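You operate a simulated robot arm through the tools that you are given. There is no shell and no other tool. Be economical: measure what you need, move in short steps, check, and stop when the job is done.

The job below is to be done with a simulated two-armed robot. You get a single attempt, and the scene is never put back.

Task
Pop the bag open, hang up the orange marker and close the bag again.
Fine: the hook next to the rail; snap the grey and blue studs, leave the third open; the squeegees stay put.

It is judged by the outcome, as a careful person would: the job done as asked, and still so three seconds after it is handed in. It fails if anything else is knocked over, pushed out of place, dropped, spilled or broken.

Robot
Two 7-joint arms with fingered hands on one trunk, on a base that drives. Base frame: it is fixed to the floor where the robot stands at the start and does not move with it; the origin is under the middle of the robot, x ahead of it, y to its left, z up. Lengths are in m, angles in degrees, forces in N, time in s.
The left shoulder is at the start at [0.025, 0.093, 1.336], the right one opposite. Places, roughly: bag flap [0.5, -0.1, 1]; blue stud [0.5, 0, 1.1]; grey stud [0.4, 0, 1.1]; hook next to the magnet rail [0.8, 0.2, 0.8]; yellow stud [0.6, 0, 1.1]. Payload 2.1 kg a hand.
Tool frame (each hand has its own): the origin (TCP) lies between the finger pads and is the grasp point; the fingertips stand 0.02 m ahead of it; z points along the fingers, y is the line along which they close. The gripper opens to 0.068 m. The gripper's body begins 0.023 m behind the TCP. The gripper is a hand of 5 fingers: y runs from the thumb to the fingers, the wrist lies at [-0.01, -0.079, -0.131] in the tool frame, and closing takes about 1.5 s.
Orientation is that of the tool frame in the base frame, as [roll, pitch, yaw] about the fixed x, y, z axes, in that order (R = Rz(yaw) Ry(pitch) Rx(roll)). With the fingers straight down and the wrist toward the robot, the tool's x, y and z point along [0, 1, 0], [1, 0, 0] and [0, 0, -1] of the base frame.

Tools
- The arms move only by the tool jog_arm. It takes "left_targets", "right_targets" or both (then of equal length, played together; a hand with none holds still); each is a list of rows, each a list of 6 numbers: the shift along the base's x, y, z in mm, then the turn, a rotation vector about the base's x, y, z in degrees. In form: [[tx, ty, tz, wx, wy, wz], ...]. A call has 1 to 10 rows; each row shifts and turns the commanded pose from where the row before left it. "left_fingers" and "right_fingers" are, for a hand that has rows, the closure in counts, from 0 (fully open) to 255 (shut), set as the call begins (left out, the last holds). Rows are played at 5 a second. More than 0.05 m and 8.6 degrees between two rows, or a gripper value outside its range, and nothing of the call is played. Where a pose cannot be reached the arm comes as near as it can. A force on the tool above 90 N (or 10 N above the force at the start of the call, whichever is more), or a blocked arm, ends the call early, and 0.2 s more pass. Each finger travels about 0.153 m/s and halts on what it meets, pressing with about 28 N; the grip force reading is that of the motor and also rises with nothing between the fingers. The clock runs only during rows and for 0.2 s after the last one: add rows that do not move to give the fingers time. The reply holds the time, the measured pose of the TCP, the force on the tool along the base axes, the opening and the grip force, in the units named above and with some noise, with the torque about the TCP (base axes, N m) and any sound that the robot's microphone picked up, and new pictures: "pictures" is both (left out), scene, wrist or none (wrist: the cameras of the hands that moved).
- Cameras (640 x 400 px; columns grow to the right, rows downward): "scene" is now at [0.1019, -0.0135, 1.4872]; the picture's right is [-0.18, -0.98, 0.00], its down [-0.59, 0.11, -0.80] and it looks along [0.79, -0.15, -0.60] (base axes); focal length 214 px, centre (320, 200). "left" rides on the left gripper at [-0.054, -0.058, -0.072] in its tool frame; the picture's right is [-0.57, -0.39, 0.73], its down [0.73, -0.64, 0.23] and it looks along [0.38, 0.66, 0.65] (tool axes); focal length 226 px, centre (320, 200). "right" rides on the right gripper at [0.054, -0.058, -0.072] in its tool frame; the picture's right is [-0.57, 0.39, -0.73], its down [-0.73, -0.64, 0.23] and it looks along [-0.38, 0.66, 0.65] (tool axes); focal length 226 px, centre (320, 200). There is no depth. A picture from a camera that has moved, and an enlarged one, comes with that camera's place and axes in the base frame and with its lens.
- move_column(by): slides the trunk up (or, below 0, down) by that many m; the arms and the scene camera ride with it, the base frame stays. It gives what a move gives, with no picture.
- drive_base(legs): drives the robot by 1 to 6 legs, each [ahead, left, turn to the left] in m, m and degrees, along the robot's own axes; the way and the turn of a leg run together, so that a leg with both is an arc; at most 1.5 m and 180 degrees a leg. The arms and the cameras ride along, it lands a little off, and it stops where it bumps. It gives what a move gives, and a new picture of the scene camera.
- move_fingers(index, middle, ring, little, thumb_bend, thumb_turn, hand): sets how far each is bent, from 0 (flat) to 100 (curled in); at 30 the hand is open as for a grip, at 70 the pads meet at the TCP. One left out holds its place. A second passes; each finger stops where it meets its share of the squeeze, and holds until it gets a number again. A gripper value or a shape takes the hand back. It gives what a move gives, with no picture; readings hold the bend of each and the force on index, middle, ring, little, thumb and palm. thumb_turn goes from beside the hand (0) to across from the fingers (100), as for a grip.
- grasp_type(shape, hand): the hand has 5 fingers and takes this shape, open, in about a second: jaw (thumb against the fingers, like two jaws); tri (thumb and two fingers); tip (a fingertip pinch); poke (one finger out to press); point (the index stretched); flat (the hand flat); cup (the hand cupped); fist (a fist). The gripper value then closes the fingers along that shape, each until it touches; the sizes above hold for jaw. It gives what a move gives, with no picture.
- pan_tilt(pan, tilt): turns the head with the scene camera to pan (to the left, within 86 degrees either way) and tilt (down, from -29 to 69), counted from straight ahead of the robot. It gives what a move gives, and a new picture of the scene camera.
- zoom(camera, box): a new picture of the part [left, top, right, bottom] of that camera's present view, enlarged. The clock stands still meanwhile.
- sign_off(): hands the job in; it is judged then, once.

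Go step by step. Nothing tells you exact positions but the pictures and the camera data: compare them with the known pose of the tool, close in by small moves and look again before you grip or let go. The budget is 120 turns and 260 pictures, counting those below and the enlarged ones. Unless the task says otherwise, let go and move clear before handing in, and close with one line.

The tools are called after ">>>" by a JSON object that holds its "api" and its "payload". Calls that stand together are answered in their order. jog_arm: Moves the arms, as the interface text tells. Its arguments: {"type":"object","properties":{"left_targets":{"type":"array"},"left_fingers":{"type":"number"},"right_targets":{"type":"array"},"right_fingers":{"type":"number"},"pictures":{"type":"string","enum":["both","scene","wrist","none"]}},"required":[]} The other tools are called the same way: move_column (by) slides the trunk up or down; grasp_type (shape, hand) gives the hand a shape; move_fingers (index, middle, ring, little, thumb_bend, thumb_turn, hand) moves the fingers one by one; drive_base (legs) drives the base; pan_tilt (pan, tilt) turns the head that bears the scene camera; zoom (camera, box) takes an enlarged picture of a part of a camera's view; sign_off () hands the job in.

At the start:

```text
clock: 0.0
left_ee_pos: [0.3911, 0.0848, 1.3977]
left_ee_rot: [-179.9, 0.0, 89.9]
left_wrist_force: [0.1, 0.0, -0.7]
left_wrist_torque: [0.04, 0.01, 0.02]
left_gripper_width: 0.0676
left_grasp_force: 0.0
left_shape: jaw
left_bend: [30.0, 30.0, 30.0, 30.0, 30.0, 98.0]
left_finger forces: [0.1, 0.1, 0.1, 0.1, 0.0, 0.1]
right_ee_pos: [0.3343, -0.2666, 1.3764]
right_ee_rot: [-180.0, 0.1, 89.9]
right_wrist_force: [-1.1, -0.4, -0.2]
right_wrist_torque: [0.02, 0.01, 0.01]
right_gripper_width: 0.0676
right_grasp_force: 0.2
right_shape: jaw
right_bend: [30.0, 30.0, 30.0, 30.0, 30.0, 98.0]
right_finger forces: [0.0, 0.0, 0.0, 0.0, 0.0, 0.0]
trunk travel left (down, up): [-0.575, 0.329]
robot x, y, heading: [-0.0015, 0.0016, 0.1]
head pan, tilt: [-10.4, 36.7]
```

scene: 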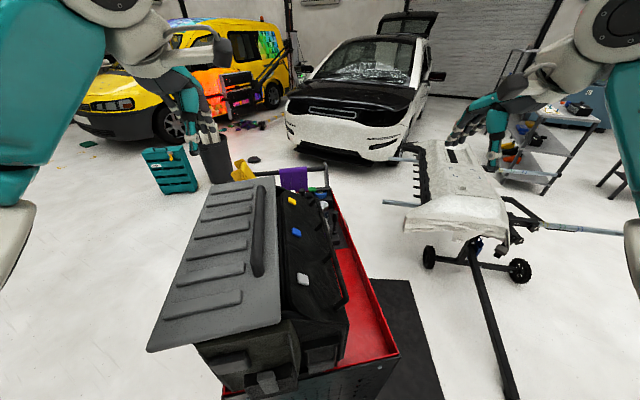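
right: 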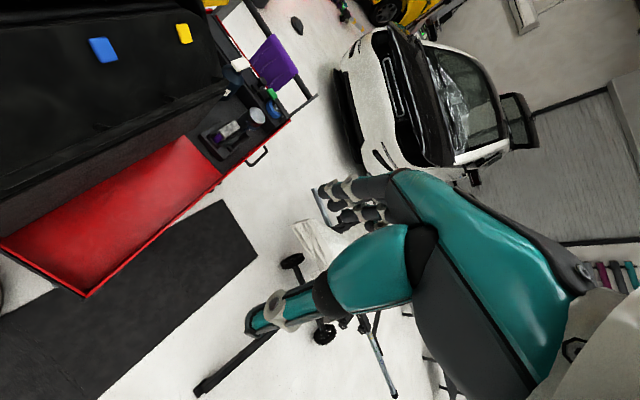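
left: 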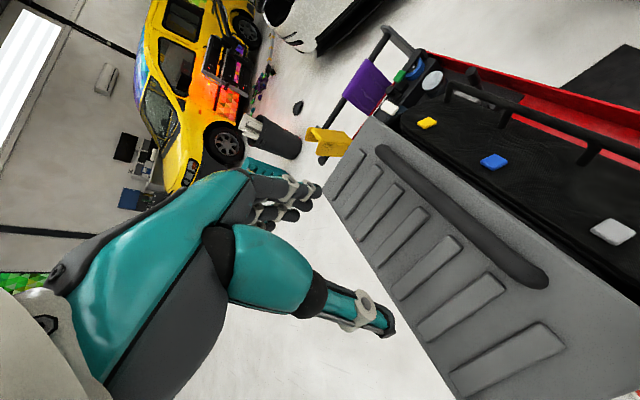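

I see a black tool bag on a red cart, with white/grey, blue and yellow studs running along its flap. I will look closer at the bag and the far end of the cart, where the hook should be.

>>> {"api": "zoom", "payload": {"camera": "scene", "box": [220, 150, 400, 270]}}

>>> {"api": "zoom", "payload": {"camera": "left", "box": [300, 20, 640, 260]}}

>>> {"api": "zoom", "payload": {"camera": "right", "box": [0, 0, 340, 220]}}

```text
3.33 times, centred on (310, 210) of scene
camera zoom: at [0.1019, -0.0135, 1.4872], right [-0.18, -0.98, 0.0], down [-0.59, 0.11, -0.8], along [0.79, -0.15, -0.6], focal length 715 px, centre (353, 167)
```

zoom: 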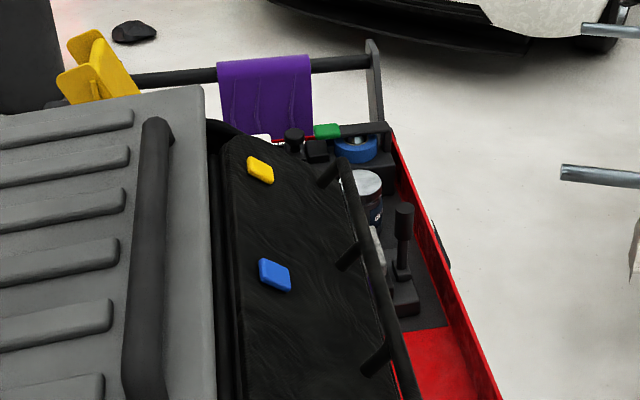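

```text
1.67 times, centred on (470, 140) of left
camera zoom: at [0.3346, 0.0294, 1.4705], right [-0.39, -0.57, -0.73], down [-0.64, 0.73, -0.23], along [0.66, 0.38, -0.65], focal length 377 px, centre (70, 300)
```

zoom: 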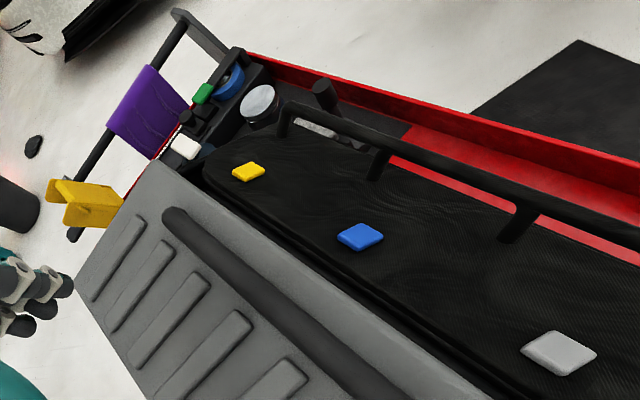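

```text
1.82 times, centred on (170, 110) of right
camera zoom: at [0.277, -0.211, 1.4485], right [0.39, -0.57, 0.73], down [-0.64, -0.73, -0.23], along [0.66, -0.38, -0.65], focal length 411 px, centre (593, 364)
```

zoom: 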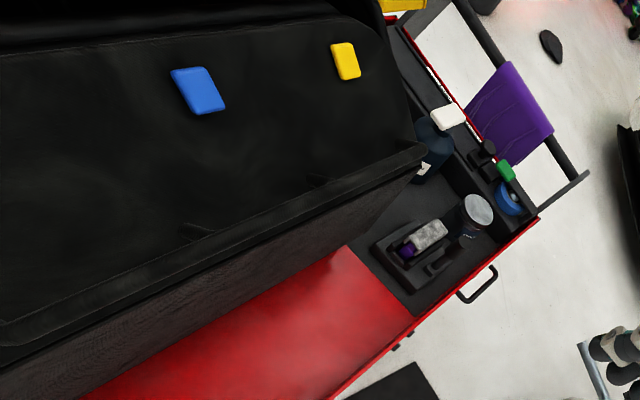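

The studs sit on top, with blue at about [0.48, -0.03, 1.11]. I need better views of the bag and of what is behind the grey lid, so I will raise the trunk and look from above.

>>> {"api": "move_column", "payload": {"by": 0.3}}

>>> {"api": "pan_tilt", "payload": {"pan": 0, "tilt": 55}}

```text
clock: 3.0
left_ee_pos: [0.3939, 0.084, 1.6979]
left_ee_rot: [-179.9, 0.0, 90.0]
left_wrist_force: [0.5, -0.4, -0.5]
left_wrist_torque: [0.01, -0.02, -0.01]
left_gripper_width: 0.0677
left_grasp_force: 0.1
left_shape: jaw
left_bend: [30.0, 30.0, 30.0, 30.0, 30.0, 98.0]
left_finger forces: [0.0, 0.0, 0.0, 0.0, 0.1, 0.0]
right_ee_pos: [0.3361, -0.2663, 1.6756]
right_ee_rot: [-180.0, 0.0, 90.0]
right_wrist_force: [0.6, -0.4, 0.6]
right_wrist_torque: [-0.03, -0.02, 0.02]
right_gripper_width: 0.0676
right_grasp_force: 0.1
right_shape: jaw
right_bend: [30.0, 30.0, 30.0, 30.0, 30.0, 98.0]
right_finger forces: [0.0, 0.1, 0.1, 0.0, 0.0, 0.0]
trunk travel left (down, up): [-0.875, 0.029]
robot x, y, heading: [-0.0011, -0.001, -0.0]
head pan, tilt: [-10.4, 36.7]
```

```text
clock: 3.8
left_ee_pos: [0.3918, 0.0842, 1.6978]
left_ee_rot: [-180.0, 0.1, 90.0]
left_wrist_force: [0.3, 0.5, -0.7]
left_wrist_torque: [0.01, -0.04, 0.0]
left_gripper_width: 0.0676
left_grasp_force: 0.1
left_shape: jaw
left_bend: [30.0, 30.0, 30.0, 30.0, 30.0, 98.0]
left_finger forces: [0.0, 0.0, 0.0, 0.0, 0.1, 0.0]
right_ee_pos: [0.334, -0.2647, 1.6756]
right_ee_rot: [180.0, 0.1, 89.9]
right_wrist_force: [0.9, 0.4, -0.1]
right_wrist_torque: [0.0, 0.02, -0.02]
right_gripper_width: 0.0681
right_grasp_force: 0.0
right_shape: jaw
right_bend: [30.0, 30.0, 30.0, 30.0, 30.0, 98.0]
right_finger forces: [0.0, 0.0, 0.0, 0.1, 0.0, 0.0]
trunk travel left (down, up): [-0.875, 0.029]
robot x, y, heading: [0.0016, 0.0049, 0.2]
head pan, tilt: [0.0, 55.0]
camera scene: at [0.083, 0.0023, 1.7617], right [0.0, -1.0, 0.0], down [-0.82, 0.0, -0.57], along [0.57, 0.0, -0.82], focal length 214 px, centre (320, 200)
```

scene: 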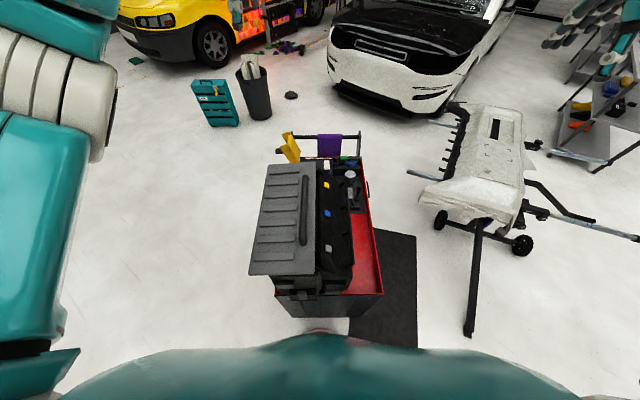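

>>> {"api": "zoom", "payload": {"camera": "scene", "box": [230, 120, 400, 226]}}

>>> {"api": "zoom", "payload": {"camera": "scene", "box": [240, 220, 400, 320]}}

```text
3.76 times, centred on (315, 173) of scene
camera zoom: at [0.083, 0.0023, 1.7617], right [0.0, -1.0, 0.0], down [-0.82, 0.0, -0.57], along [0.57, 0.0, -0.82], focal length 807 px, centre (339, 302)
```

zoom: 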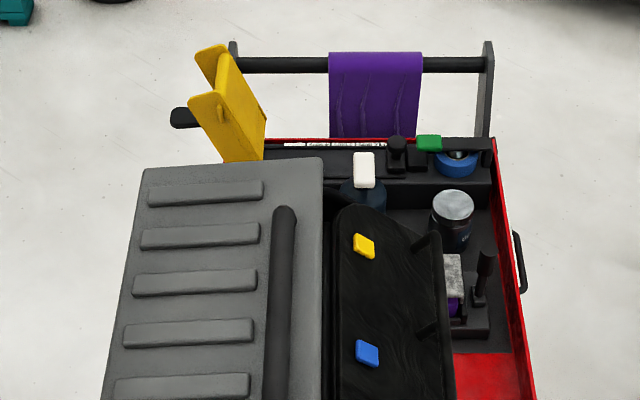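

```text
4.00 times, centred on (320, 270) of scene
camera zoom: at [0.083, 0.0023, 1.7617], right [0.0, -1.0, 0.0], down [-0.82, 0.0, -0.57], along [0.57, 0.0, -0.82], focal length 858 px, centre (320, -80)
```

zoom: 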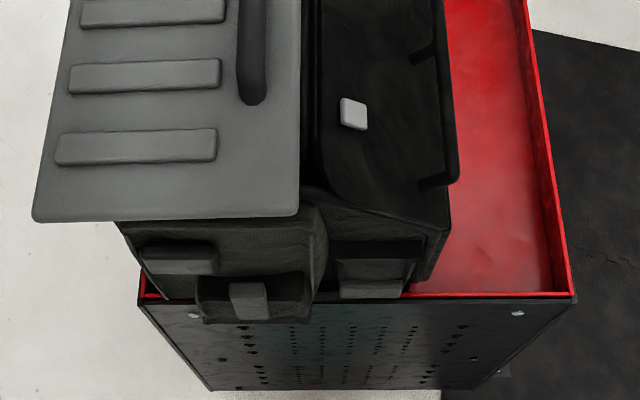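

The flap's studs are seen but the far-left corner with the hook is hidden. I will drive around to the left side of the cart and look from there.

>>> {"api": "drive_base", "payload": {"legs": [[-0.15, 0.0, 0], [0, 0.95, 0], [0.8, 0, 0], [0, 0, -90]]}}

>>> {"api": "pan_tilt", "payload": {"pan": 0, "tilt": 45}}

```text
clock: 17.5
left_ee_pos: [0.7299, 0.5606, 1.6988]
left_ee_rot: [179.9, 0.0, -0.6]
left_wrist_force: [0.2, 0.7, -0.8]
left_wrist_torque: [-0.03, 0.0, 0.02]
left_gripper_width: 0.0679
left_grasp_force: 0.1
left_shape: jaw
left_bend: [30.0, 30.0, 30.0, 30.0, 30.0, 98.0]
left_finger forces: [0.1, 0.1, 0.0, 0.0, 0.0, 0.0]
right_ee_pos: [0.3794, 0.6235, 1.6764]
right_ee_rot: [180.0, 0.1, -0.7]
right_wrist_force: [-0.7, -1.2, -1.3]
right_wrist_torque: [0.02, -0.01, -0.01]
right_gripper_width: 0.0679
right_grasp_force: 0.1
right_shape: jaw
right_bend: [30.0, 30.0, 30.0, 30.0, 30.0, 98.0]
right_finger forces: [0.1, 0.0, 0.0, 0.1, 0.1, 0.0]
trunk travel left (down, up): [-0.875, 0.029]
robot x, y, heading: [0.6486, 0.9535, -90.6]
head pan, tilt: [0.0, 55.0]
camera scene: at [0.6486, 0.8731, 1.7617], right [-1.0, 0.01, 0.0], down [0.01, 0.82, -0.57], along [-0.01, -0.57, -0.82], focal length 214 px, centre (320, 200)
```

scene: 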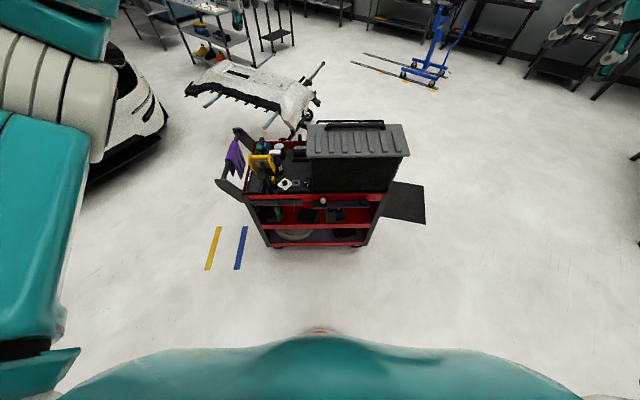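

```text
clock: 18.2
left_ee_pos: [0.7287, 0.561, 1.6996]
left_ee_rot: [179.9, 0.0, -0.6]
left_wrist_force: [-1.3, 0.2, -0.5]
left_wrist_torque: [-0.01, 0.03, 0.01]
left_gripper_width: 0.0677
left_grasp_force: 0.0
left_shape: jaw
left_bend: [30.0, 30.0, 30.0, 30.0, 30.0, 98.0]
left_finger forces: [0.0, 0.0, 0.1, 0.0, 0.1, 0.0]
right_ee_pos: [0.3796, 0.6226, 1.676]
right_ee_rot: [-180.0, 0.0, -0.7]
right_wrist_force: [-0.1, -0.7, -0.1]
right_wrist_torque: [0.01, -0.01, 0.01]
right_gripper_width: 0.0677
right_grasp_force: 0.1
right_shape: jaw
right_bend: [30.0, 30.0, 30.0, 30.0, 30.0, 98.0]
right_finger forces: [0.0, 0.0, 0.0, 0.1, 0.0, 0.0]
trunk travel left (down, up): [-0.875, 0.029]
robot x, y, heading: [0.6523, 0.9534, -90.9]
head pan, tilt: [0.0, 45.0]
camera scene: at [0.6485, 0.8639, 1.775], right [-1.0, 0.01, 0.0], down [0.01, 0.71, -0.71], along [-0.01, -0.71, -0.71], focal length 214 px, centre (320, 200)
```

scene: 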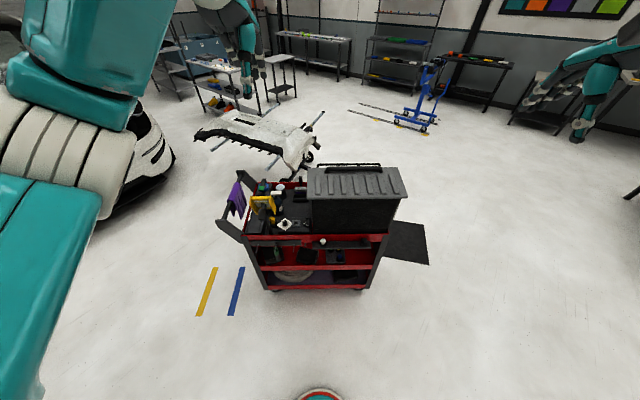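

>>> {"api": "zoom", "payload": {"camera": "scene", "box": [210, 155, 330, 230]}}

>>> {"api": "zoom", "payload": {"camera": "scene", "box": [240, 210, 400, 300]}}

```text
5.33 times, centred on (270, 192) of scene
camera zoom: at [0.6485, 0.8639, 1.775], right [-1.0, 0.01, 0.0], down [0.01, 0.71, -0.71], along [-0.01, -0.71, -0.71], focal length 1144 px, centre (587, 240)
```

zoom: 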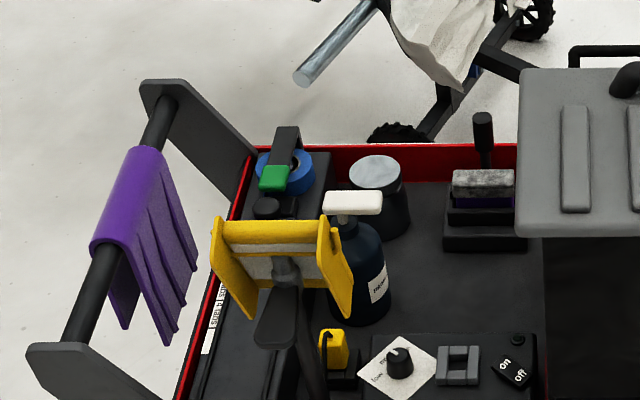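

```text
4.00 times, centred on (320, 255) of scene
camera zoom: at [0.6485, 0.8639, 1.775], right [-1.0, 0.01, 0.0], down [0.01, 0.71, -0.71], along [-0.01, -0.71, -0.71], focal length 858 px, centre (320, -20)
```

zoom: 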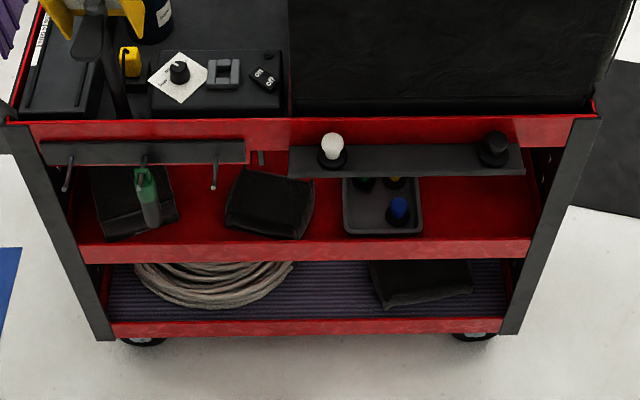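

On the cart's left side there is a hook strip with a green item on it, and next to it a dark rail. I will lower the trunk and look at it straight on.

>>> {"api": "move_column", "payload": {"by": -0.6}}

>>> {"api": "pan_tilt", "payload": {"pan": 0, "tilt": 35}}

>>> {"api": "zoom", "payload": {"camera": "scene", "box": [220, 110, 420, 235]}}

```text
refused: -0.6 is not a number from -0.4 to 0.4
```

```text
clock: 18.9
left_ee_pos: [0.7288, 0.5617, 1.6999]
left_ee_rot: [180.0, -0.1, -0.6]
left_wrist_force: [0.5, -0.6, 0.0]
left_wrist_torque: [-0.01, 0.0, 0.02]
left_gripper_width: 0.0677
left_grasp_force: 0.0
left_shape: jaw
left_bend: [30.0, 30.0, 30.0, 30.0, 30.0, 98.0]
left_finger forces: [0.0, 0.0, 0.0, 0.1, 0.1, 0.0]
right_ee_pos: [0.3797, 0.6241, 1.6749]
right_ee_rot: [180.0, 0.0, -0.7]
right_wrist_force: [-0.7, 0.9, -0.6]
right_wrist_torque: [0.01, -0.02, -0.02]
right_gripper_width: 0.0677
right_grasp_force: 0.2
right_shape: jaw
right_bend: [30.0, 30.0, 30.0, 30.0, 30.0, 98.0]
right_finger forces: [0.0, 0.1, 0.1, 0.0, 0.0, 0.1]
trunk travel left (down, up): [-0.875, 0.029]
robot x, y, heading: [0.6504, 0.9545, -90.6]
head pan, tilt: [0.0, 35.0]
camera scene: at [0.6484, 0.8571, 1.7899], right [-1.0, 0.01, 0.0], down [0.01, 0.57, -0.82], along [-0.01, -0.82, -0.57], focal length 214 px, centre (320, 200)
```

scene: 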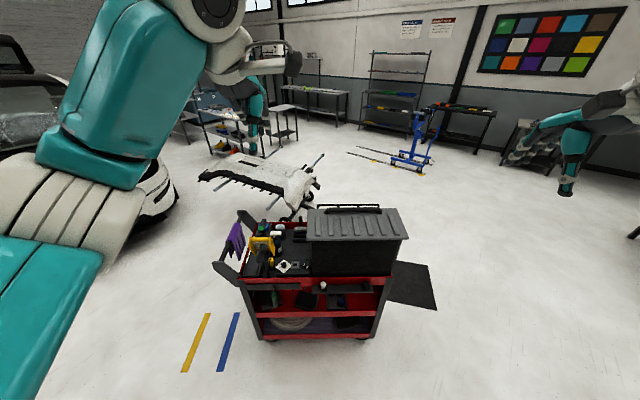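

```text
3.20 times, centred on (320, 172) of scene
camera zoom: at [0.6484, 0.8571, 1.7899], right [-1.0, 0.01, 0.0], down [0.01, 0.57, -0.82], along [-0.01, -0.82, -0.57], focal length 686 px, centre (320, 288)
```

zoom: 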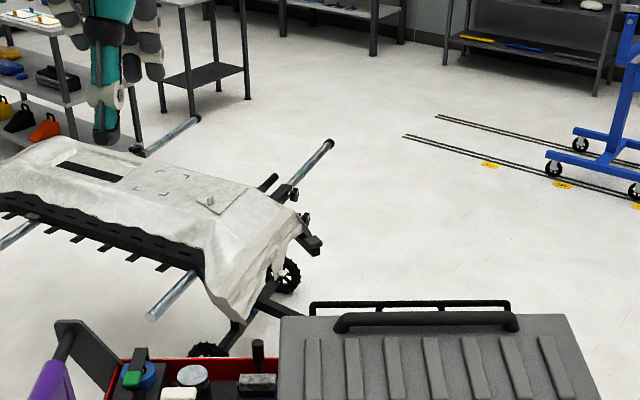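

>>> {"api": "move_column", "payload": {"by": -0.4}}

>>> {"api": "pan_tilt", "payload": {"pan": 0, "tilt": 35}}

>>> {"api": "zoom", "payload": {"camera": "scene", "box": [220, 150, 420, 275]}}

```text
clock: 22.8
left_ee_pos: [0.7295, 0.5629, 1.298]
left_ee_rot: [179.9, 0.0, -0.7]
left_wrist_force: [0.4, -0.3, -0.7]
left_wrist_torque: [0.01, 0.02, 0.0]
left_gripper_width: 0.0676
left_grasp_force: 0.3
left_shape: jaw
left_bend: [30.0, 30.0, 30.0, 30.0, 30.0, 98.0]
left_finger forces: [0.0, 0.1, 0.0, 0.0, 0.0, 0.0]
right_ee_pos: [0.3809, 0.625, 1.2762]
right_ee_rot: [179.9, 0.0, -0.7]
right_wrist_force: [0.8, 0.0, 0.3]
right_wrist_torque: [0.02, -0.03, -0.01]
right_gripper_width: 0.0676
right_grasp_force: 0.1
right_shape: jaw
right_bend: [30.0, 30.0, 30.0, 30.0, 30.0, 98.0]
right_finger forces: [0.0, 0.0, 0.0, 0.1, 0.0, 0.0]
trunk travel left (down, up): [-0.475, 0.429]
robot x, y, heading: [0.6474, 0.9483, -90.6]
head pan, tilt: [0.0, 35.0]
```

```text
clock: 23.4
left_ee_pos: [0.7295, 0.5629, 1.2988]
left_ee_rot: [179.9, 0.1, -0.7]
left_wrist_force: [0.5, -0.6, 0.4]
left_wrist_torque: [-0.01, 0.02, -0.02]
left_gripper_width: 0.0676
left_grasp_force: 0.0
left_shape: jaw
left_bend: [30.0, 30.0, 30.0, 30.0, 30.0, 98.0]
left_finger forces: [0.0, 0.0, 0.0, 0.0, 0.0, 0.0]
right_ee_pos: [0.3795, 0.6245, 1.2757]
right_ee_rot: [-180.0, 0.0, -0.8]
right_wrist_force: [-0.8, 0.2, 0.4]
right_wrist_torque: [0.0, 0.01, 0.0]
right_gripper_width: 0.0677
right_grasp_force: 0.0
right_shape: jaw
right_bend: [30.0, 30.0, 30.0, 30.0, 30.0, 98.0]
right_finger forces: [0.0, 0.0, 0.0, 0.0, 0.1, 0.0]
trunk travel left (down, up): [-0.475, 0.429]
robot x, y, heading: [0.654, 0.9524, -91.1]
head pan, tilt: [0.0, 35.0]
camera scene: at [0.6483, 0.8451, 1.3895], right [-1.0, 0.01, 0.0], down [0.01, 0.57, -0.82], along [-0.01, -0.82, -0.57], focal length 214 px, centre (320, 200)
```

scene: 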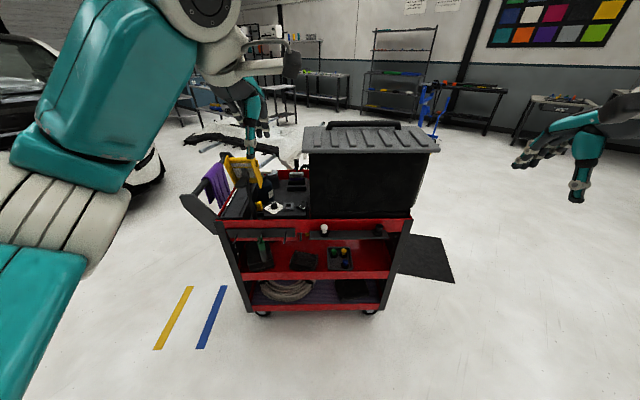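

```text
3.20 times, centred on (320, 212) of scene
camera zoom: at [0.6483, 0.8451, 1.3895], right [-1.0, 0.01, 0.0], down [0.01, 0.57, -0.82], along [-0.01, -0.82, -0.57], focal length 686 px, centre (320, 160)
```

zoom: 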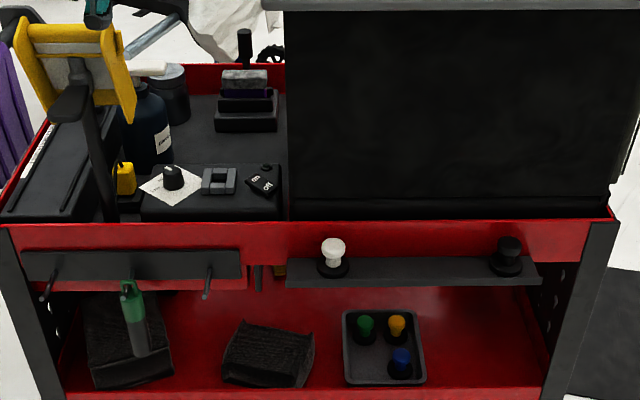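

>>> {"api": "zoom", "payload": {"camera": "scene", "box": [220, 220, 320, 282]}}

>>> {"api": "zoom", "payload": {"camera": "scene", "box": [285, 110, 445, 210]}}

>>> {"api": "zoom", "payload": {"camera": "left", "box": [0, 0, 640, 400]}}

```text
6.40 times, centred on (270, 251) of scene
camera zoom: at [0.6483, 0.8451, 1.3895], right [-1.0, 0.01, 0.0], down [0.01, 0.57, -0.82], along [-0.01, -0.82, -0.57], focal length 1373 px, centre (640, -126)
```

zoom: 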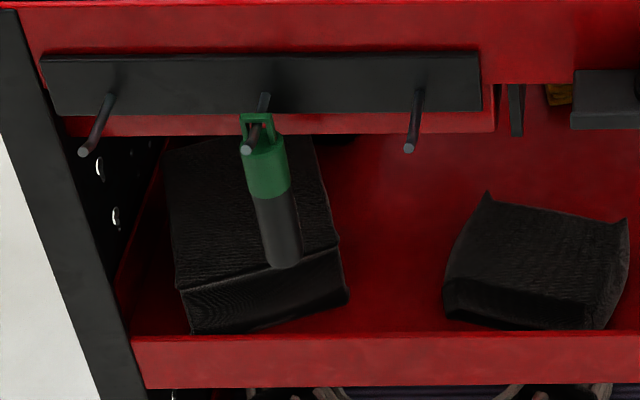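

```text
4.00 times, centred on (365, 160) of scene
camera zoom: at [0.6483, 0.8451, 1.3895], right [-1.0, 0.01, 0.0], down [0.01, 0.57, -0.82], along [-0.01, -0.82, -0.57], focal length 858 px, centre (140, 360)
```

zoom: 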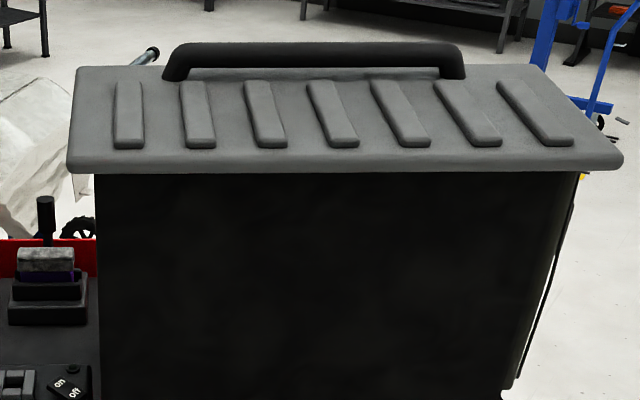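

```text
1.00 times, centred on (320, 200) of left (not enlarged: the box is as wide or as high as the picture)
camera zoom: at [0.6754, 0.6202, 1.3707], right [-0.56, 0.39, -0.73], down [0.74, 0.63, -0.23], along [0.37, -0.67, -0.65], focal length 226 px, centre (320, 200)
```

zoom: 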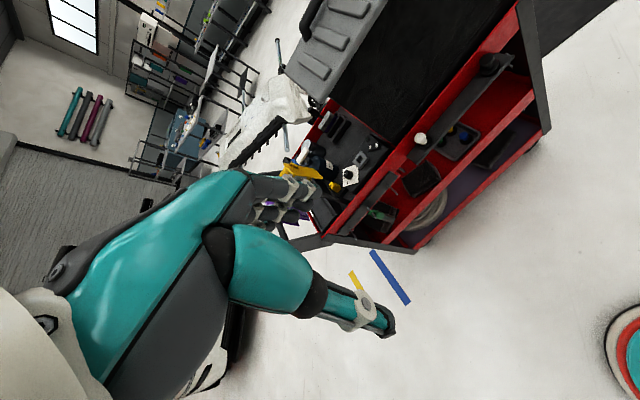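

The three hooks hang at about x = 0.80, 0.90 and 1.01 (y ≈ 0.2), with a green marker on the middle one. The empty hook at x ≈ 0.80 is the one next to the rail. The grey lid belongs to a separate box. I will now drive to the cart's right side to look at the bag flap.

>>> {"api": "move_column", "payload": {"by": 0.3}}

>>> {"api": "drive_base", "payload": {"legs": [[0, -0.95, 0], [1.5, 0, 0], [0, 0, 179], [0, 0.03, 0], [0, -0.78, 0]]}}

>>> {"api": "pan_tilt", "payload": {"pan": 0, "tilt": 55}}

```text
clock: 26.4
left_ee_pos: [0.7286, 0.5605, 1.5984]
left_ee_rot: [-180.0, 0.0, -0.7]
left_wrist_force: [1.1, 0.8, -0.2]
left_wrist_torque: [0.03, 0.02, 0.03]
left_gripper_width: 0.0679
left_grasp_force: 0.0
left_shape: jaw
left_bend: [30.0, 30.0, 30.0, 30.0, 30.0, 98.0]
left_finger forces: [0.0, 0.0, 0.0, 0.0, 0.0, 0.0]
right_ee_pos: [0.3795, 0.6227, 1.5763]
right_ee_rot: [-180.0, 0.0, -0.8]
right_wrist_force: [-0.5, 1.2, -0.5]
right_wrist_torque: [-0.01, 0.0, 0.01]
right_gripper_width: 0.0679
right_grasp_force: 0.1
right_shape: jaw
right_bend: [30.0, 30.0, 30.0, 30.0, 30.0, 98.0]
right_finger forces: [0.0, 0.0, 0.1, 0.0, 0.1, 0.1]
trunk travel left (down, up): [-0.775, 0.129]
robot x, y, heading: [0.6519, 0.9545, -90.7]
head pan, tilt: [0.0, 35.0]
```

```text
clock: 49.9
left_ee_pos: [0.3706, -0.1668, 1.6006]
left_ee_rot: [-180.0, -0.1, 177.6]
left_wrist_force: [-0.4, -0.1, -0.5]
left_wrist_torque: [0.02, 0.02, 0.01]
left_gripper_width: 0.0677
left_grasp_force: 0.1
left_shape: jaw
left_bend: [30.0, 30.0, 30.0, 30.0, 30.0, 98.0]
left_finger forces: [0.0, 0.1, 0.0, 0.1, 0.1, 0.0]
right_ee_pos: [0.7175, -0.239, 1.5765]
right_ee_rot: [180.0, 0.0, 177.7]
right_wrist_force: [0.3, 0.5, -0.3]
right_wrist_torque: [-0.04, -0.01, -0.02]
right_gripper_width: 0.0679
right_grasp_force: 0.0
right_shape: jaw
right_bend: [30.0, 30.0, 30.0, 30.0, 30.0, 98.0]
right_finger forces: [0.1, 0.1, 0.0, 0.0, 0.0, 0.1]
trunk travel left (down, up): [-0.775, 0.129]
robot x, y, heading: [0.4401, -0.5645, 87.8]
head pan, tilt: [0.0, 35.0]
camera scene: at [0.4422, -0.4625, 1.6929], right [1.0, -0.04, 0.0], down [-0.02, -0.57, -0.82], along [0.03, 0.82, -0.57], focal length 214 px, centre (320, 200)
```

scene: 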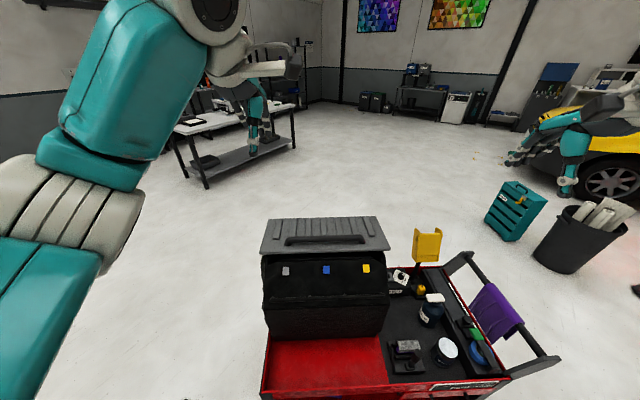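

```text
clock: 50.8
left_ee_pos: [0.3703, -0.1682, 1.5971]
left_ee_rot: [-180.0, -0.1, 177.7]
left_wrist_force: [-0.4, -0.4, -0.1]
left_wrist_torque: [-0.01, -0.01, -0.02]
left_gripper_width: 0.0675
left_grasp_force: 0.2
left_shape: jaw
left_bend: [30.0, 30.0, 30.0, 30.0, 30.0, 98.0]
left_finger forces: [0.0, 0.0, 0.0, 0.0, 0.1, 0.0]
right_ee_pos: [0.718, -0.2403, 1.5755]
right_ee_rot: [180.0, 0.0, 177.7]
right_wrist_force: [-0.1, 0.2, 0.3]
right_wrist_torque: [-0.03, 0.0, 0.02]
right_gripper_width: 0.0678
right_grasp_force: 0.1
right_shape: jaw
right_bend: [30.0, 30.0, 30.0, 30.0, 30.0, 98.0]
right_finger forces: [0.0, 0.0, 0.0, 0.0, 0.0, 0.0]
trunk travel left (down, up): [-0.775, 0.129]
robot x, y, heading: [0.4407, -0.561, 87.8]
head pan, tilt: [0.0, 55.0]
camera scene: at [0.4411, -0.4784, 1.6647], right [1.0, -0.04, 0.0], down [-0.03, -0.82, -0.57], along [0.02, 0.57, -0.82], focal length 214 px, centre (320, 200)
```

scene: 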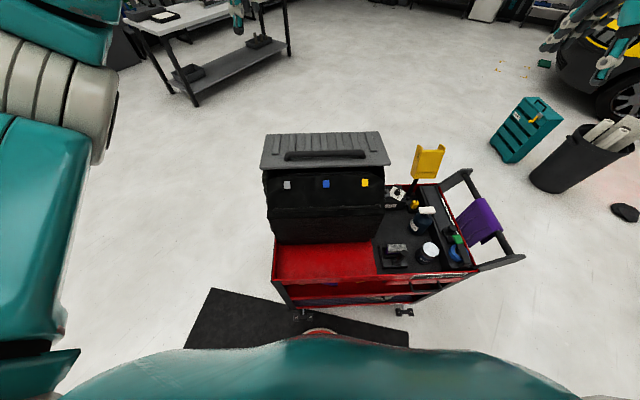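

>>> {"api": "zoom", "payload": {"camera": "scene", "box": [255, 125, 395, 212]}}

>>> {"api": "zoom", "payload": {"camera": "scene", "box": [370, 140, 490, 280]}}

>>> {"api": "zoom", "payload": {"camera": "left", "box": [320, 0, 640, 200]}}

```text
4.57 times, centred on (325, 168) of scene
camera zoom: at [0.4411, -0.4784, 1.6647], right [1.0, -0.04, 0.0], down [-0.03, -0.82, -0.57], along [0.02, 0.57, -0.82], focal length 980 px, centre (297, 344)
```

zoom: 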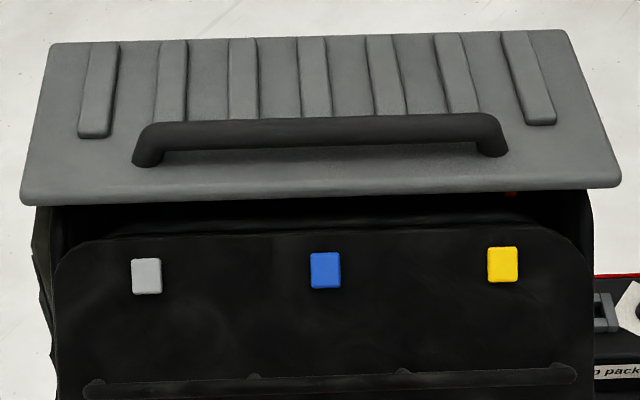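

```text
2.86 times, centred on (430, 210) of scene
camera zoom: at [0.4411, -0.4784, 1.6647], right [1.0, -0.04, 0.0], down [-0.03, -0.82, -0.57], along [0.02, 0.57, -0.82], focal length 613 px, centre (6, 171)
```

zoom: 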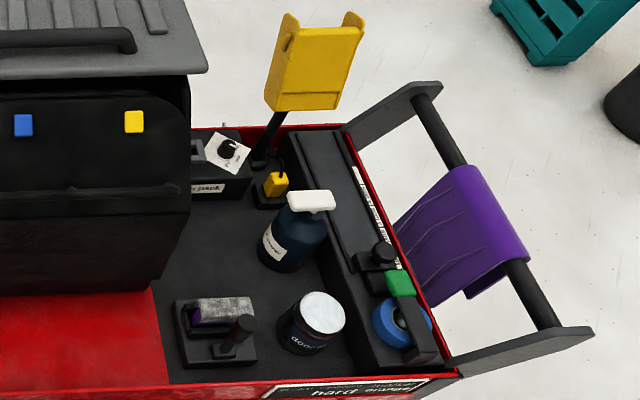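

```text
2.00 times, centred on (480, 100) of left
camera zoom: at [0.423, -0.2286, 1.6703], right [0.55, -0.41, -0.73], down [-0.76, -0.61, -0.23], along [-0.35, 0.68, -0.65], focal length 452 px, centre (0, 400)
```

zoom: 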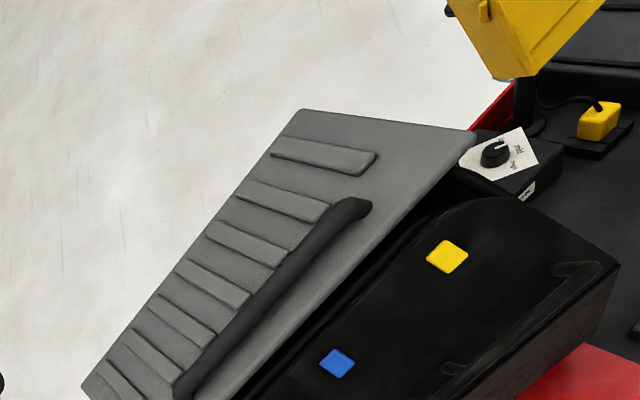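

The flap's rounded free edge with the studs is at the top near the grey lid, and it seems to be hinged on the lower front side near the bar. I will lower the trunk for a flatter view of it before touching anything.

>>> {"api": "move_column", "payload": {"by": -0.25}}

>>> {"api": "pan_tilt", "payload": {"pan": 0, "tilt": 45}}

>>> {"api": "zoom", "payload": {"camera": "scene", "box": [210, 110, 450, 260]}}

>>> {"api": "zoom", "payload": {"camera": "right", "box": [0, 0, 640, 400]}}

>>> {"api": "zoom", "payload": {"camera": "left", "box": [320, 0, 640, 200]}}

```text
clock: 53.4
left_ee_pos: [0.3705, -0.1681, 1.3479]
left_ee_rot: [180.0, 0.0, 177.7]
left_wrist_force: [-0.3, 0.4, 0.4]
left_wrist_torque: [0.01, 0.01, -0.01]
left_gripper_width: 0.0675
left_grasp_force: 0.0
left_shape: jaw
left_bend: [30.0, 30.0, 30.0, 30.0, 30.0, 98.0]
left_finger forces: [0.1, 0.0, 0.0, 0.0, 0.0, 0.1]
right_ee_pos: [0.7166, -0.2409, 1.3254]
right_ee_rot: [-180.0, 0.0, 177.7]
right_wrist_force: [-0.1, 0.9, 0.7]
right_wrist_torque: [-0.03, -0.03, 0.02]
right_gripper_width: 0.0676
right_grasp_force: 0.1
right_shape: jaw
right_bend: [30.0, 30.0, 30.0, 30.0, 30.0, 98.0]
right_finger forces: [0.0, 0.0, 0.0, 0.0, 0.1, 0.1]
trunk travel left (down, up): [-0.525, 0.379]
robot x, y, heading: [0.4355, -0.5612, 87.4]
head pan, tilt: [0.0, 55.0]
```

```text
clock: 54.1
left_ee_pos: [0.3704, -0.1673, 1.3472]
left_ee_rot: [-180.0, 0.0, 177.7]
left_wrist_force: [0.5, 0.3, 0.3]
left_wrist_torque: [0.02, 0.0, -0.02]
left_gripper_width: 0.0675
left_grasp_force: 0.1
left_shape: jaw
left_bend: [30.0, 30.0, 30.0, 30.0, 30.0, 98.0]
left_finger forces: [0.1, 0.0, 0.0, 0.0, 0.0, 0.0]
right_ee_pos: [0.7173, -0.2398, 1.3262]
right_ee_rot: [180.0, 0.1, 177.7]
right_wrist_force: [-0.3, -0.4, -0.5]
right_wrist_torque: [0.0, -0.01, -0.03]
right_gripper_width: 0.0678
right_grasp_force: 0.2
right_shape: jaw
right_bend: [30.0, 30.0, 30.0, 30.0, 30.0, 98.0]
right_finger forces: [0.0, 0.0, 0.0, 0.1, 0.1, 0.0]
trunk travel left (down, up): [-0.525, 0.379]
robot x, y, heading: [0.438, -0.5641, 87.8]
head pan, tilt: [0.0, 45.0]
camera scene: at [0.4417, -0.4614, 1.4278], right [1.0, -0.04, 0.0], down [-0.03, -0.71, -0.71], along [0.03, 0.71, -0.71], focal length 214 px, centre (320, 200)
```

scene: 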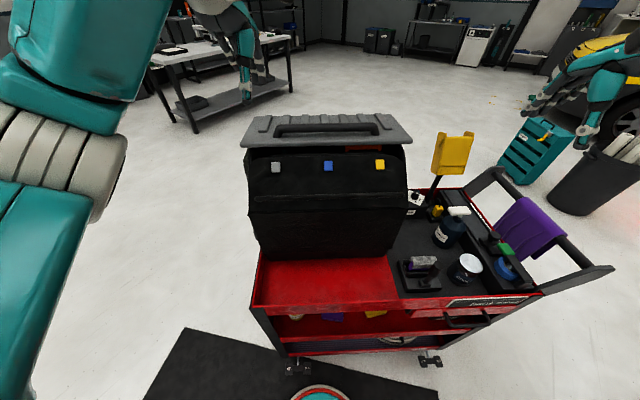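

```text
2.67 times, centred on (330, 185) of scene
camera zoom: at [0.4417, -0.4614, 1.4278], right [1.0, -0.04, 0.0], down [-0.03, -0.71, -0.71], along [0.03, 0.71, -0.71], focal length 572 px, centre (293, 240)
```

zoom: 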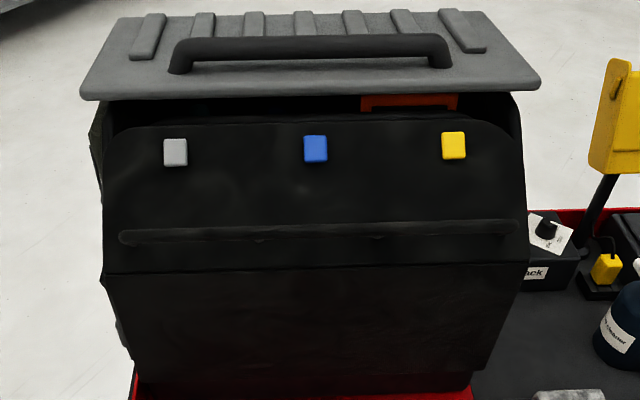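

```text
1.00 times, centred on (320, 200) of right (not enlarged: the box is as wide or as high as the picture)
camera zoom: at [0.6617, -0.2958, 1.3982], right [0.58, 0.36, 0.73], down [0.71, -0.67, -0.23], along [0.4, 0.65, -0.65], focal length 226 px, centre (320, 200)
```

zoom: 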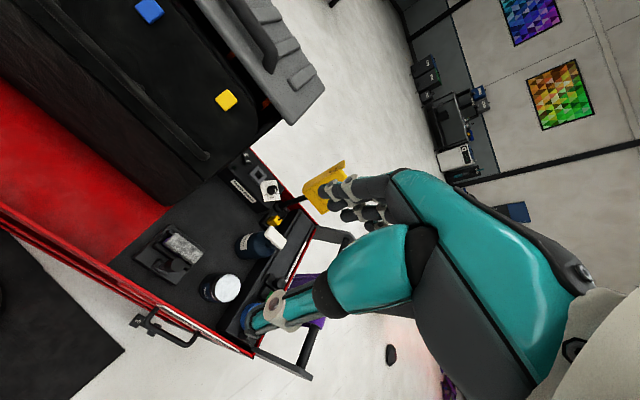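

```text
2.00 times, centred on (480, 100) of left
camera zoom: at [0.423, -0.2287, 1.4203], right [0.55, -0.41, -0.73], down [-0.76, -0.61, -0.23], along [-0.35, 0.68, -0.65], focal length 452 px, centre (0, 400)
```

zoom: 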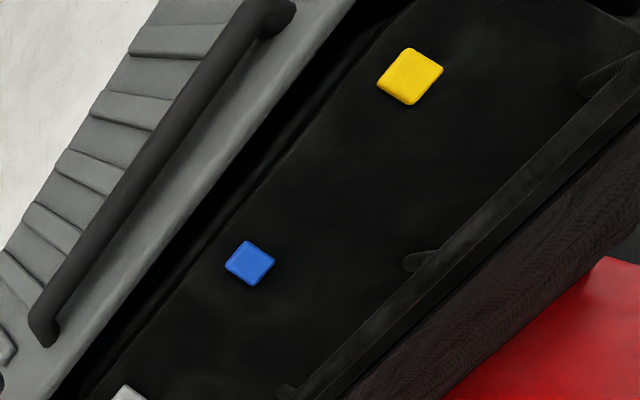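

The flap slopes from about [y -0.01, z 1.13] at its rounded top edge to [y -0.10, z 1.03] at a fold, with the bar about 2.5 cm above the fold. I see something orange inside under the lid. I will zoom in to confirm which edge is hinged.

>>> {"api": "zoom", "payload": {"camera": "scene", "box": [240, 140, 300, 230]}}

>>> {"api": "zoom", "payload": {"camera": "scene", "box": [330, 135, 420, 195]}}

>>> {"api": "zoom", "payload": {"camera": "right", "box": [60, 0, 320, 170]}}

```text
4.44 times, centred on (270, 185) of scene
camera zoom: at [0.4417, -0.4614, 1.4278], right [1.0, -0.04, 0.0], down [-0.03, -0.71, -0.71], along [0.03, 0.71, -0.71], focal length 953 px, centre (542, 267)
```

zoom: 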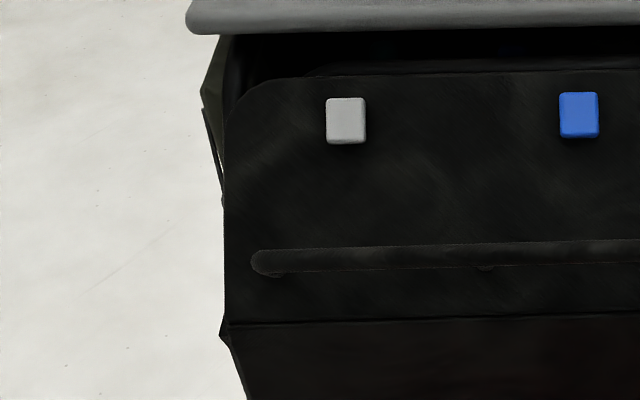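

```text
6.67 times, centred on (375, 165) of scene
camera zoom: at [0.4417, -0.4614, 1.4278], right [1.0, -0.04, 0.0], down [-0.03, -0.71, -0.71], along [0.03, 0.71, -0.71], focal length 1430 px, centre (-47, 433)
```

zoom: 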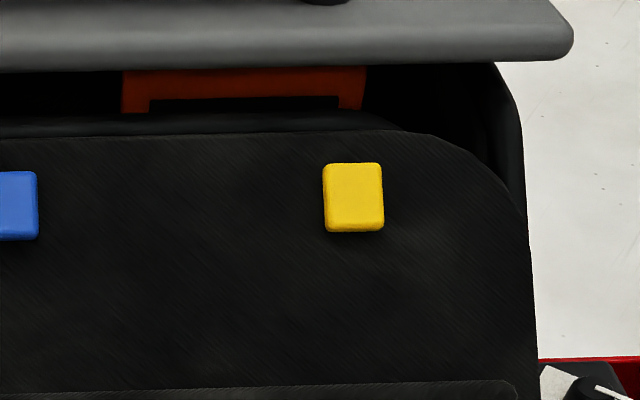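

```text
2.35 times, centred on (190, 85) of right
camera zoom: at [0.6617, -0.2958, 1.3982], right [0.58, 0.36, 0.73], down [0.71, -0.67, -0.23], along [0.4, 0.65, -0.65], focal length 532 px, centre (626, 471)
```

zoom: 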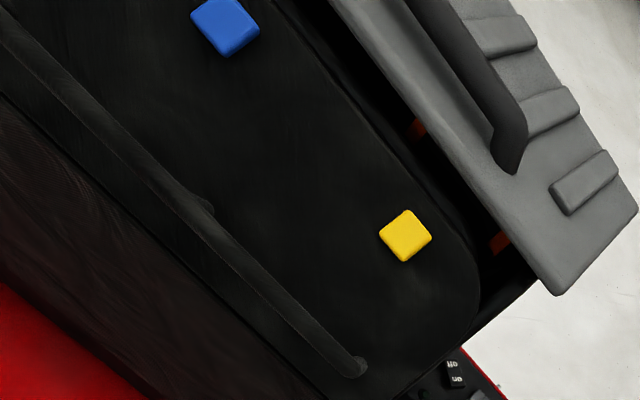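

The evidence says the flap hinges at the fold (about y -0.104, z 1.028), and the pull bar runs at about y -0.098, z 1.075. I will tilt the left hand so its fingers point into the flap and bring it in front of the bar.

>>> {"api": "jog_arm", "payload": {"left_targets": [[18.5, -12, -30, 8.2, 0, 0], [18.5, -12, -30, 8.2, 0, 0], [18.5, -12, -30, 8.2, 0, 0], [18.5, -12, -30, 8.2, 0, 0], [18.5, -12, -30, 8.2, 0, 0], [18.5, -12, -30, 8.0, 0, 0], [0, 0, -20, 0, 0, 2.3], [0, 0, 0, 0, 0, 0]]}}

```text
clock: 55.9
left_ee_pos: [0.4801, -0.2403, 1.1478]
left_ee_rot: [131.1, -1.8, -179.2]
left_wrist_force: [0.0, 0.1, 0.3]
left_wrist_torque: [-0.02, 0.0, 0.0]
left_gripper_width: 0.0677
left_grasp_force: 0.1
left_shape: jaw
left_bend: [30.0, 30.0, 30.0, 30.0, 30.0, 98.0]
left_finger forces: [0.0, 0.0, 0.0, 0.0, 0.0, 0.1]
right_ee_pos: [0.7181, -0.2393, 1.3257]
right_ee_rot: [180.0, 0.0, 177.7]
right_wrist_force: [0.6, 0.6, -0.7]
right_wrist_torque: [-0.01, -0.02, -0.03]
right_gripper_width: 0.0679
right_grasp_force: 0.0
right_shape: jaw
right_bend: [30.0, 30.0, 30.0, 30.0, 30.0, 98.0]
right_finger forces: [0.0, 0.0, 0.1, 0.0, 0.0, 0.0]
trunk travel left (down, up): [-0.525, 0.379]
robot x, y, heading: [0.4371, -0.565, 87.9]
head pan, tilt: [0.0, 45.0]
camera scene: at [0.4418, -0.4614, 1.4278], right [1.0, -0.04, 0.0], down [-0.03, -0.71, -0.71], along [0.03, 0.71, -0.71], focal length 214 px, centre (320, 200)
camera left: at [0.5372, -0.3324, 1.1495], right [0.54, 0.3, -0.79], down [-0.75, -0.26, -0.61], along [-0.39, 0.92, 0.09], focal length 226 px, centre (320, 200)
```

scene: 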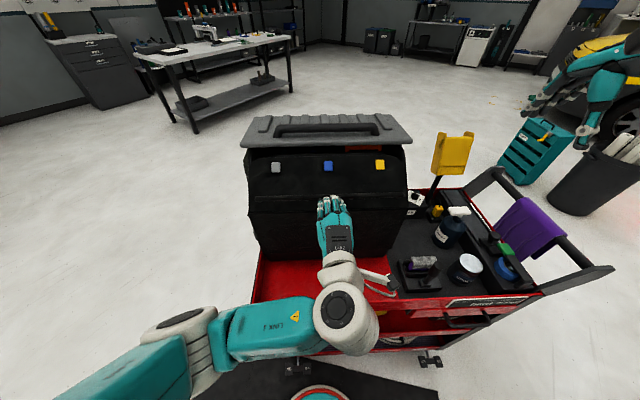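
left: 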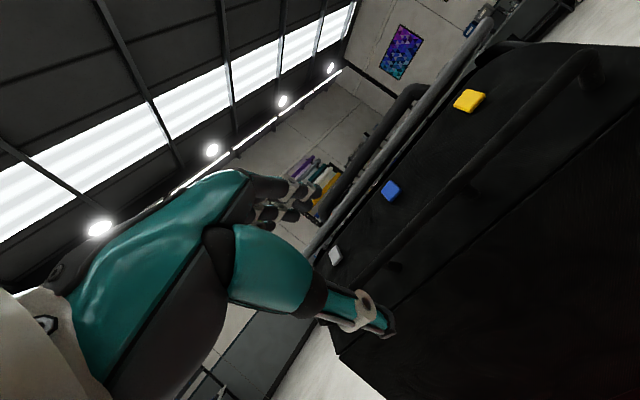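

The camera on the left hand confirms the bar at about z 1.075 with posts near x 0.43 and 0.54. I will slide the open hand in along the flap normal so thumb and fingers straddle the bar.

>>> {"api": "jog_arm", "payload": {"left_targets": [[0, 40, -10, 0, 0, 0], [0, 40, -10, 0, 0, 0], [0, 20, -17, 0, 0, 0], [0, 20, -17, 0, 0, 0], [0, 18, -16, 0, 0, 0], [0, 0, 0, 0, 0, 0]]}}

```text
clock: 57.3
left_ee_pos: [0.4824, -0.1022, 1.0772]
left_ee_rot: [131.1, -1.8, -179.2]
left_wrist_force: [0.0, -0.6, 0.7]
left_wrist_torque: [-0.02, -0.02, 0.02]
left_gripper_width: 0.068
left_grasp_force: 0.0
left_shape: jaw
left_bend: [30.0, 30.0, 30.0, 30.0, 30.0, 98.0]
left_finger forces: [0.1, 0.0, 0.0, 0.1, 0.0, 0.0]
right_ee_pos: [0.7183, -0.2383, 1.3244]
right_ee_rot: [-180.0, 0.0, 177.7]
right_wrist_force: [0.0, 0.0, -0.5]
right_wrist_torque: [0.0, 0.0, -0.05]
right_gripper_width: 0.0677
right_grasp_force: 0.0
right_shape: jaw
right_bend: [30.0, 30.0, 30.0, 30.0, 30.0, 98.0]
right_finger forces: [0.0, 0.0, 0.0, 0.0, 0.0, 0.0]
trunk travel left (down, up): [-0.525, 0.379]
robot x, y, heading: [0.4409, -0.5648, 87.4]
head pan, tilt: [0.0, 45.0]
camera scene: at [0.4418, -0.4614, 1.4278], right [1.0, -0.04, 0.0], down [-0.03, -0.71, -0.71], along [0.03, 0.71, -0.71], focal length 214 px, centre (320, 200)
camera left: at [0.5374, -0.1942, 1.0792], right [0.54, 0.3, -0.79], down [-0.75, -0.26, -0.61], along [-0.39, 0.92, 0.09], focal length 226 px, centre (320, 200)
```

scene: 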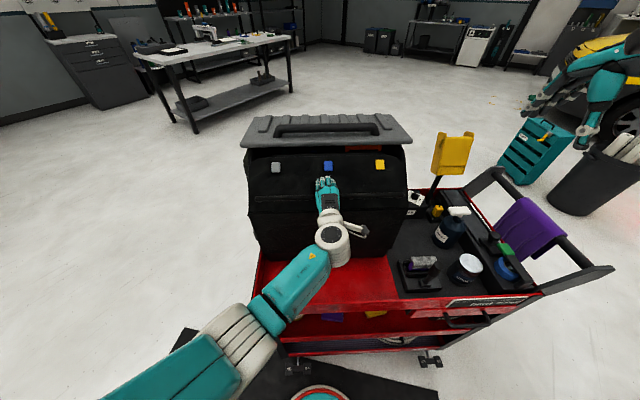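
left: 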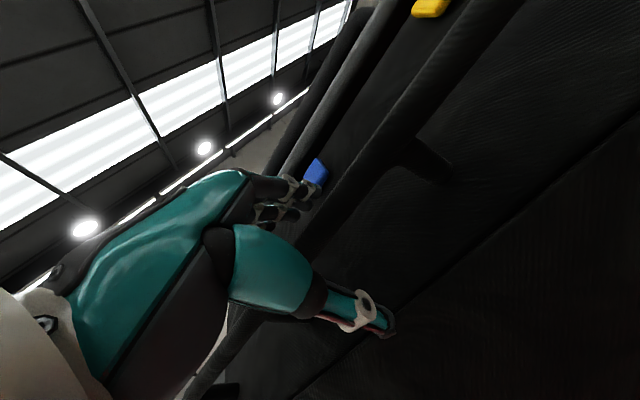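

The bar lies between the thumb and the fingers, below the blue stud. I will close the hand on it.

>>> {"api": "jog_arm", "payload": {"left_targets": [[0, 0, 0, 0, 0, 0], [0, 0, 0, 0, 0, 0], [0, 0, 0, 0, 0, 0], [0, 0, 0, 0, 0, 0], [0, 0, 0, 0, 0, 0], [0, 0, 0, 0, 0, 0], [0, 0, 0, 0, 0, 0]], "left_fingers": 255, "pictures": "wrist"}}

```text
clock: 58.9
left_ee_pos: [0.4815, -0.1015, 1.0771]
left_ee_rot: [131.2, -1.8, -179.1]
left_wrist_force: [0.8, -1.4, -13.9]
left_wrist_torque: [0.02, 0.01, -0.09]
left_gripper_width: 0.0002
left_grasp_force: 27.9
left_shape: jaw
left_bend: [71.0, 70.0, 70.0, 70.0, 75.0, 100.0]
left_finger forces: [1.9, 0.0, 2.0, 1.7, 17.2, 0.0]
right_ee_pos: [0.7175, -0.2376, 1.3255]
right_ee_rot: [-179.9, 0.0, 177.7]
right_wrist_force: [0.0, -0.2, 0.3]
right_wrist_torque: [-0.01, 0.0, 0.0]
right_gripper_width: 0.0678
right_grasp_force: 0.0
right_shape: jaw
right_bend: [30.0, 30.0, 30.0, 30.0, 30.0, 98.0]
right_finger forces: [0.0, 0.1, 0.0, 0.0, 0.0, 0.0]
trunk travel left (down, up): [-0.525, 0.379]
robot x, y, heading: [0.438, -0.5633, 87.6]
head pan, tilt: [0.0, 45.0]
camera left: at [0.5374, -0.1937, 1.0786], right [0.54, 0.3, -0.79], down [-0.75, -0.26, -0.61], along [-0.39, 0.92, 0.09], focal length 226 px, centre (320, 200)
```

left: 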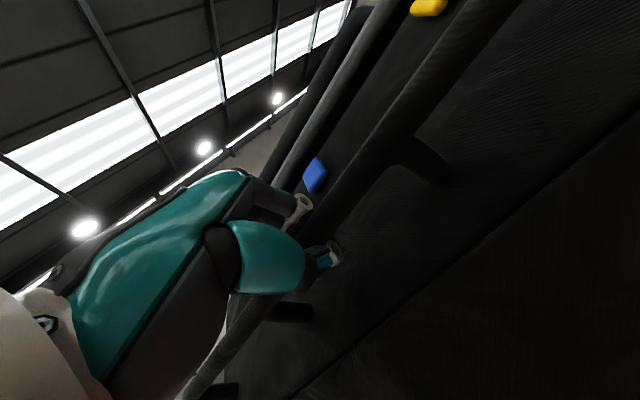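

>>> {"api": "zoom", "payload": {"camera": "left", "box": [230, 140, 430, 340]}}

>>> {"api": "zoom", "payload": {"camera": "scene", "box": [270, 140, 390, 215]}}

```text
2.00 times, centred on (330, 240) of left
camera zoom: at [0.5374, -0.1937, 1.0786], right [0.54, 0.3, -0.79], down [-0.75, -0.26, -0.61], along [-0.39, 0.92, 0.09], focal length 452 px, centre (300, 120)
```

zoom: 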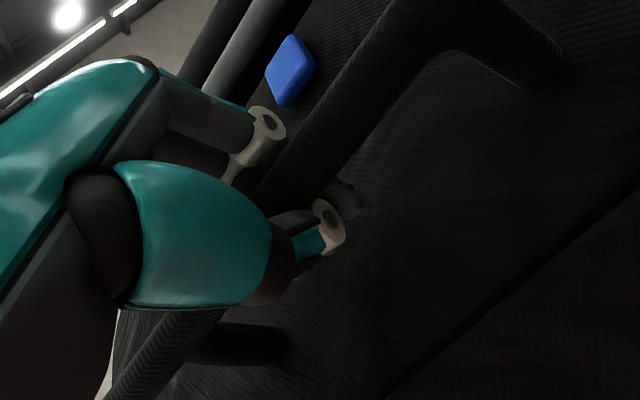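

```text
5.33 times, centred on (330, 178) of scene
camera zoom: at [0.442, -0.4604, 1.4277], right [1.0, -0.04, 0.0], down [-0.03, -0.71, -0.71], along [0.03, 0.71, -0.71], focal length 1144 px, centre (267, 320)
```

zoom: 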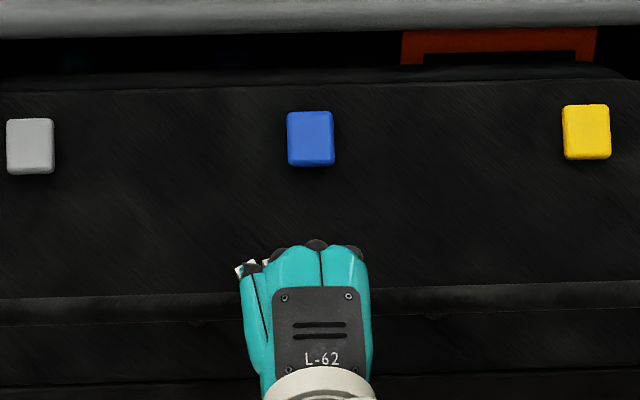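

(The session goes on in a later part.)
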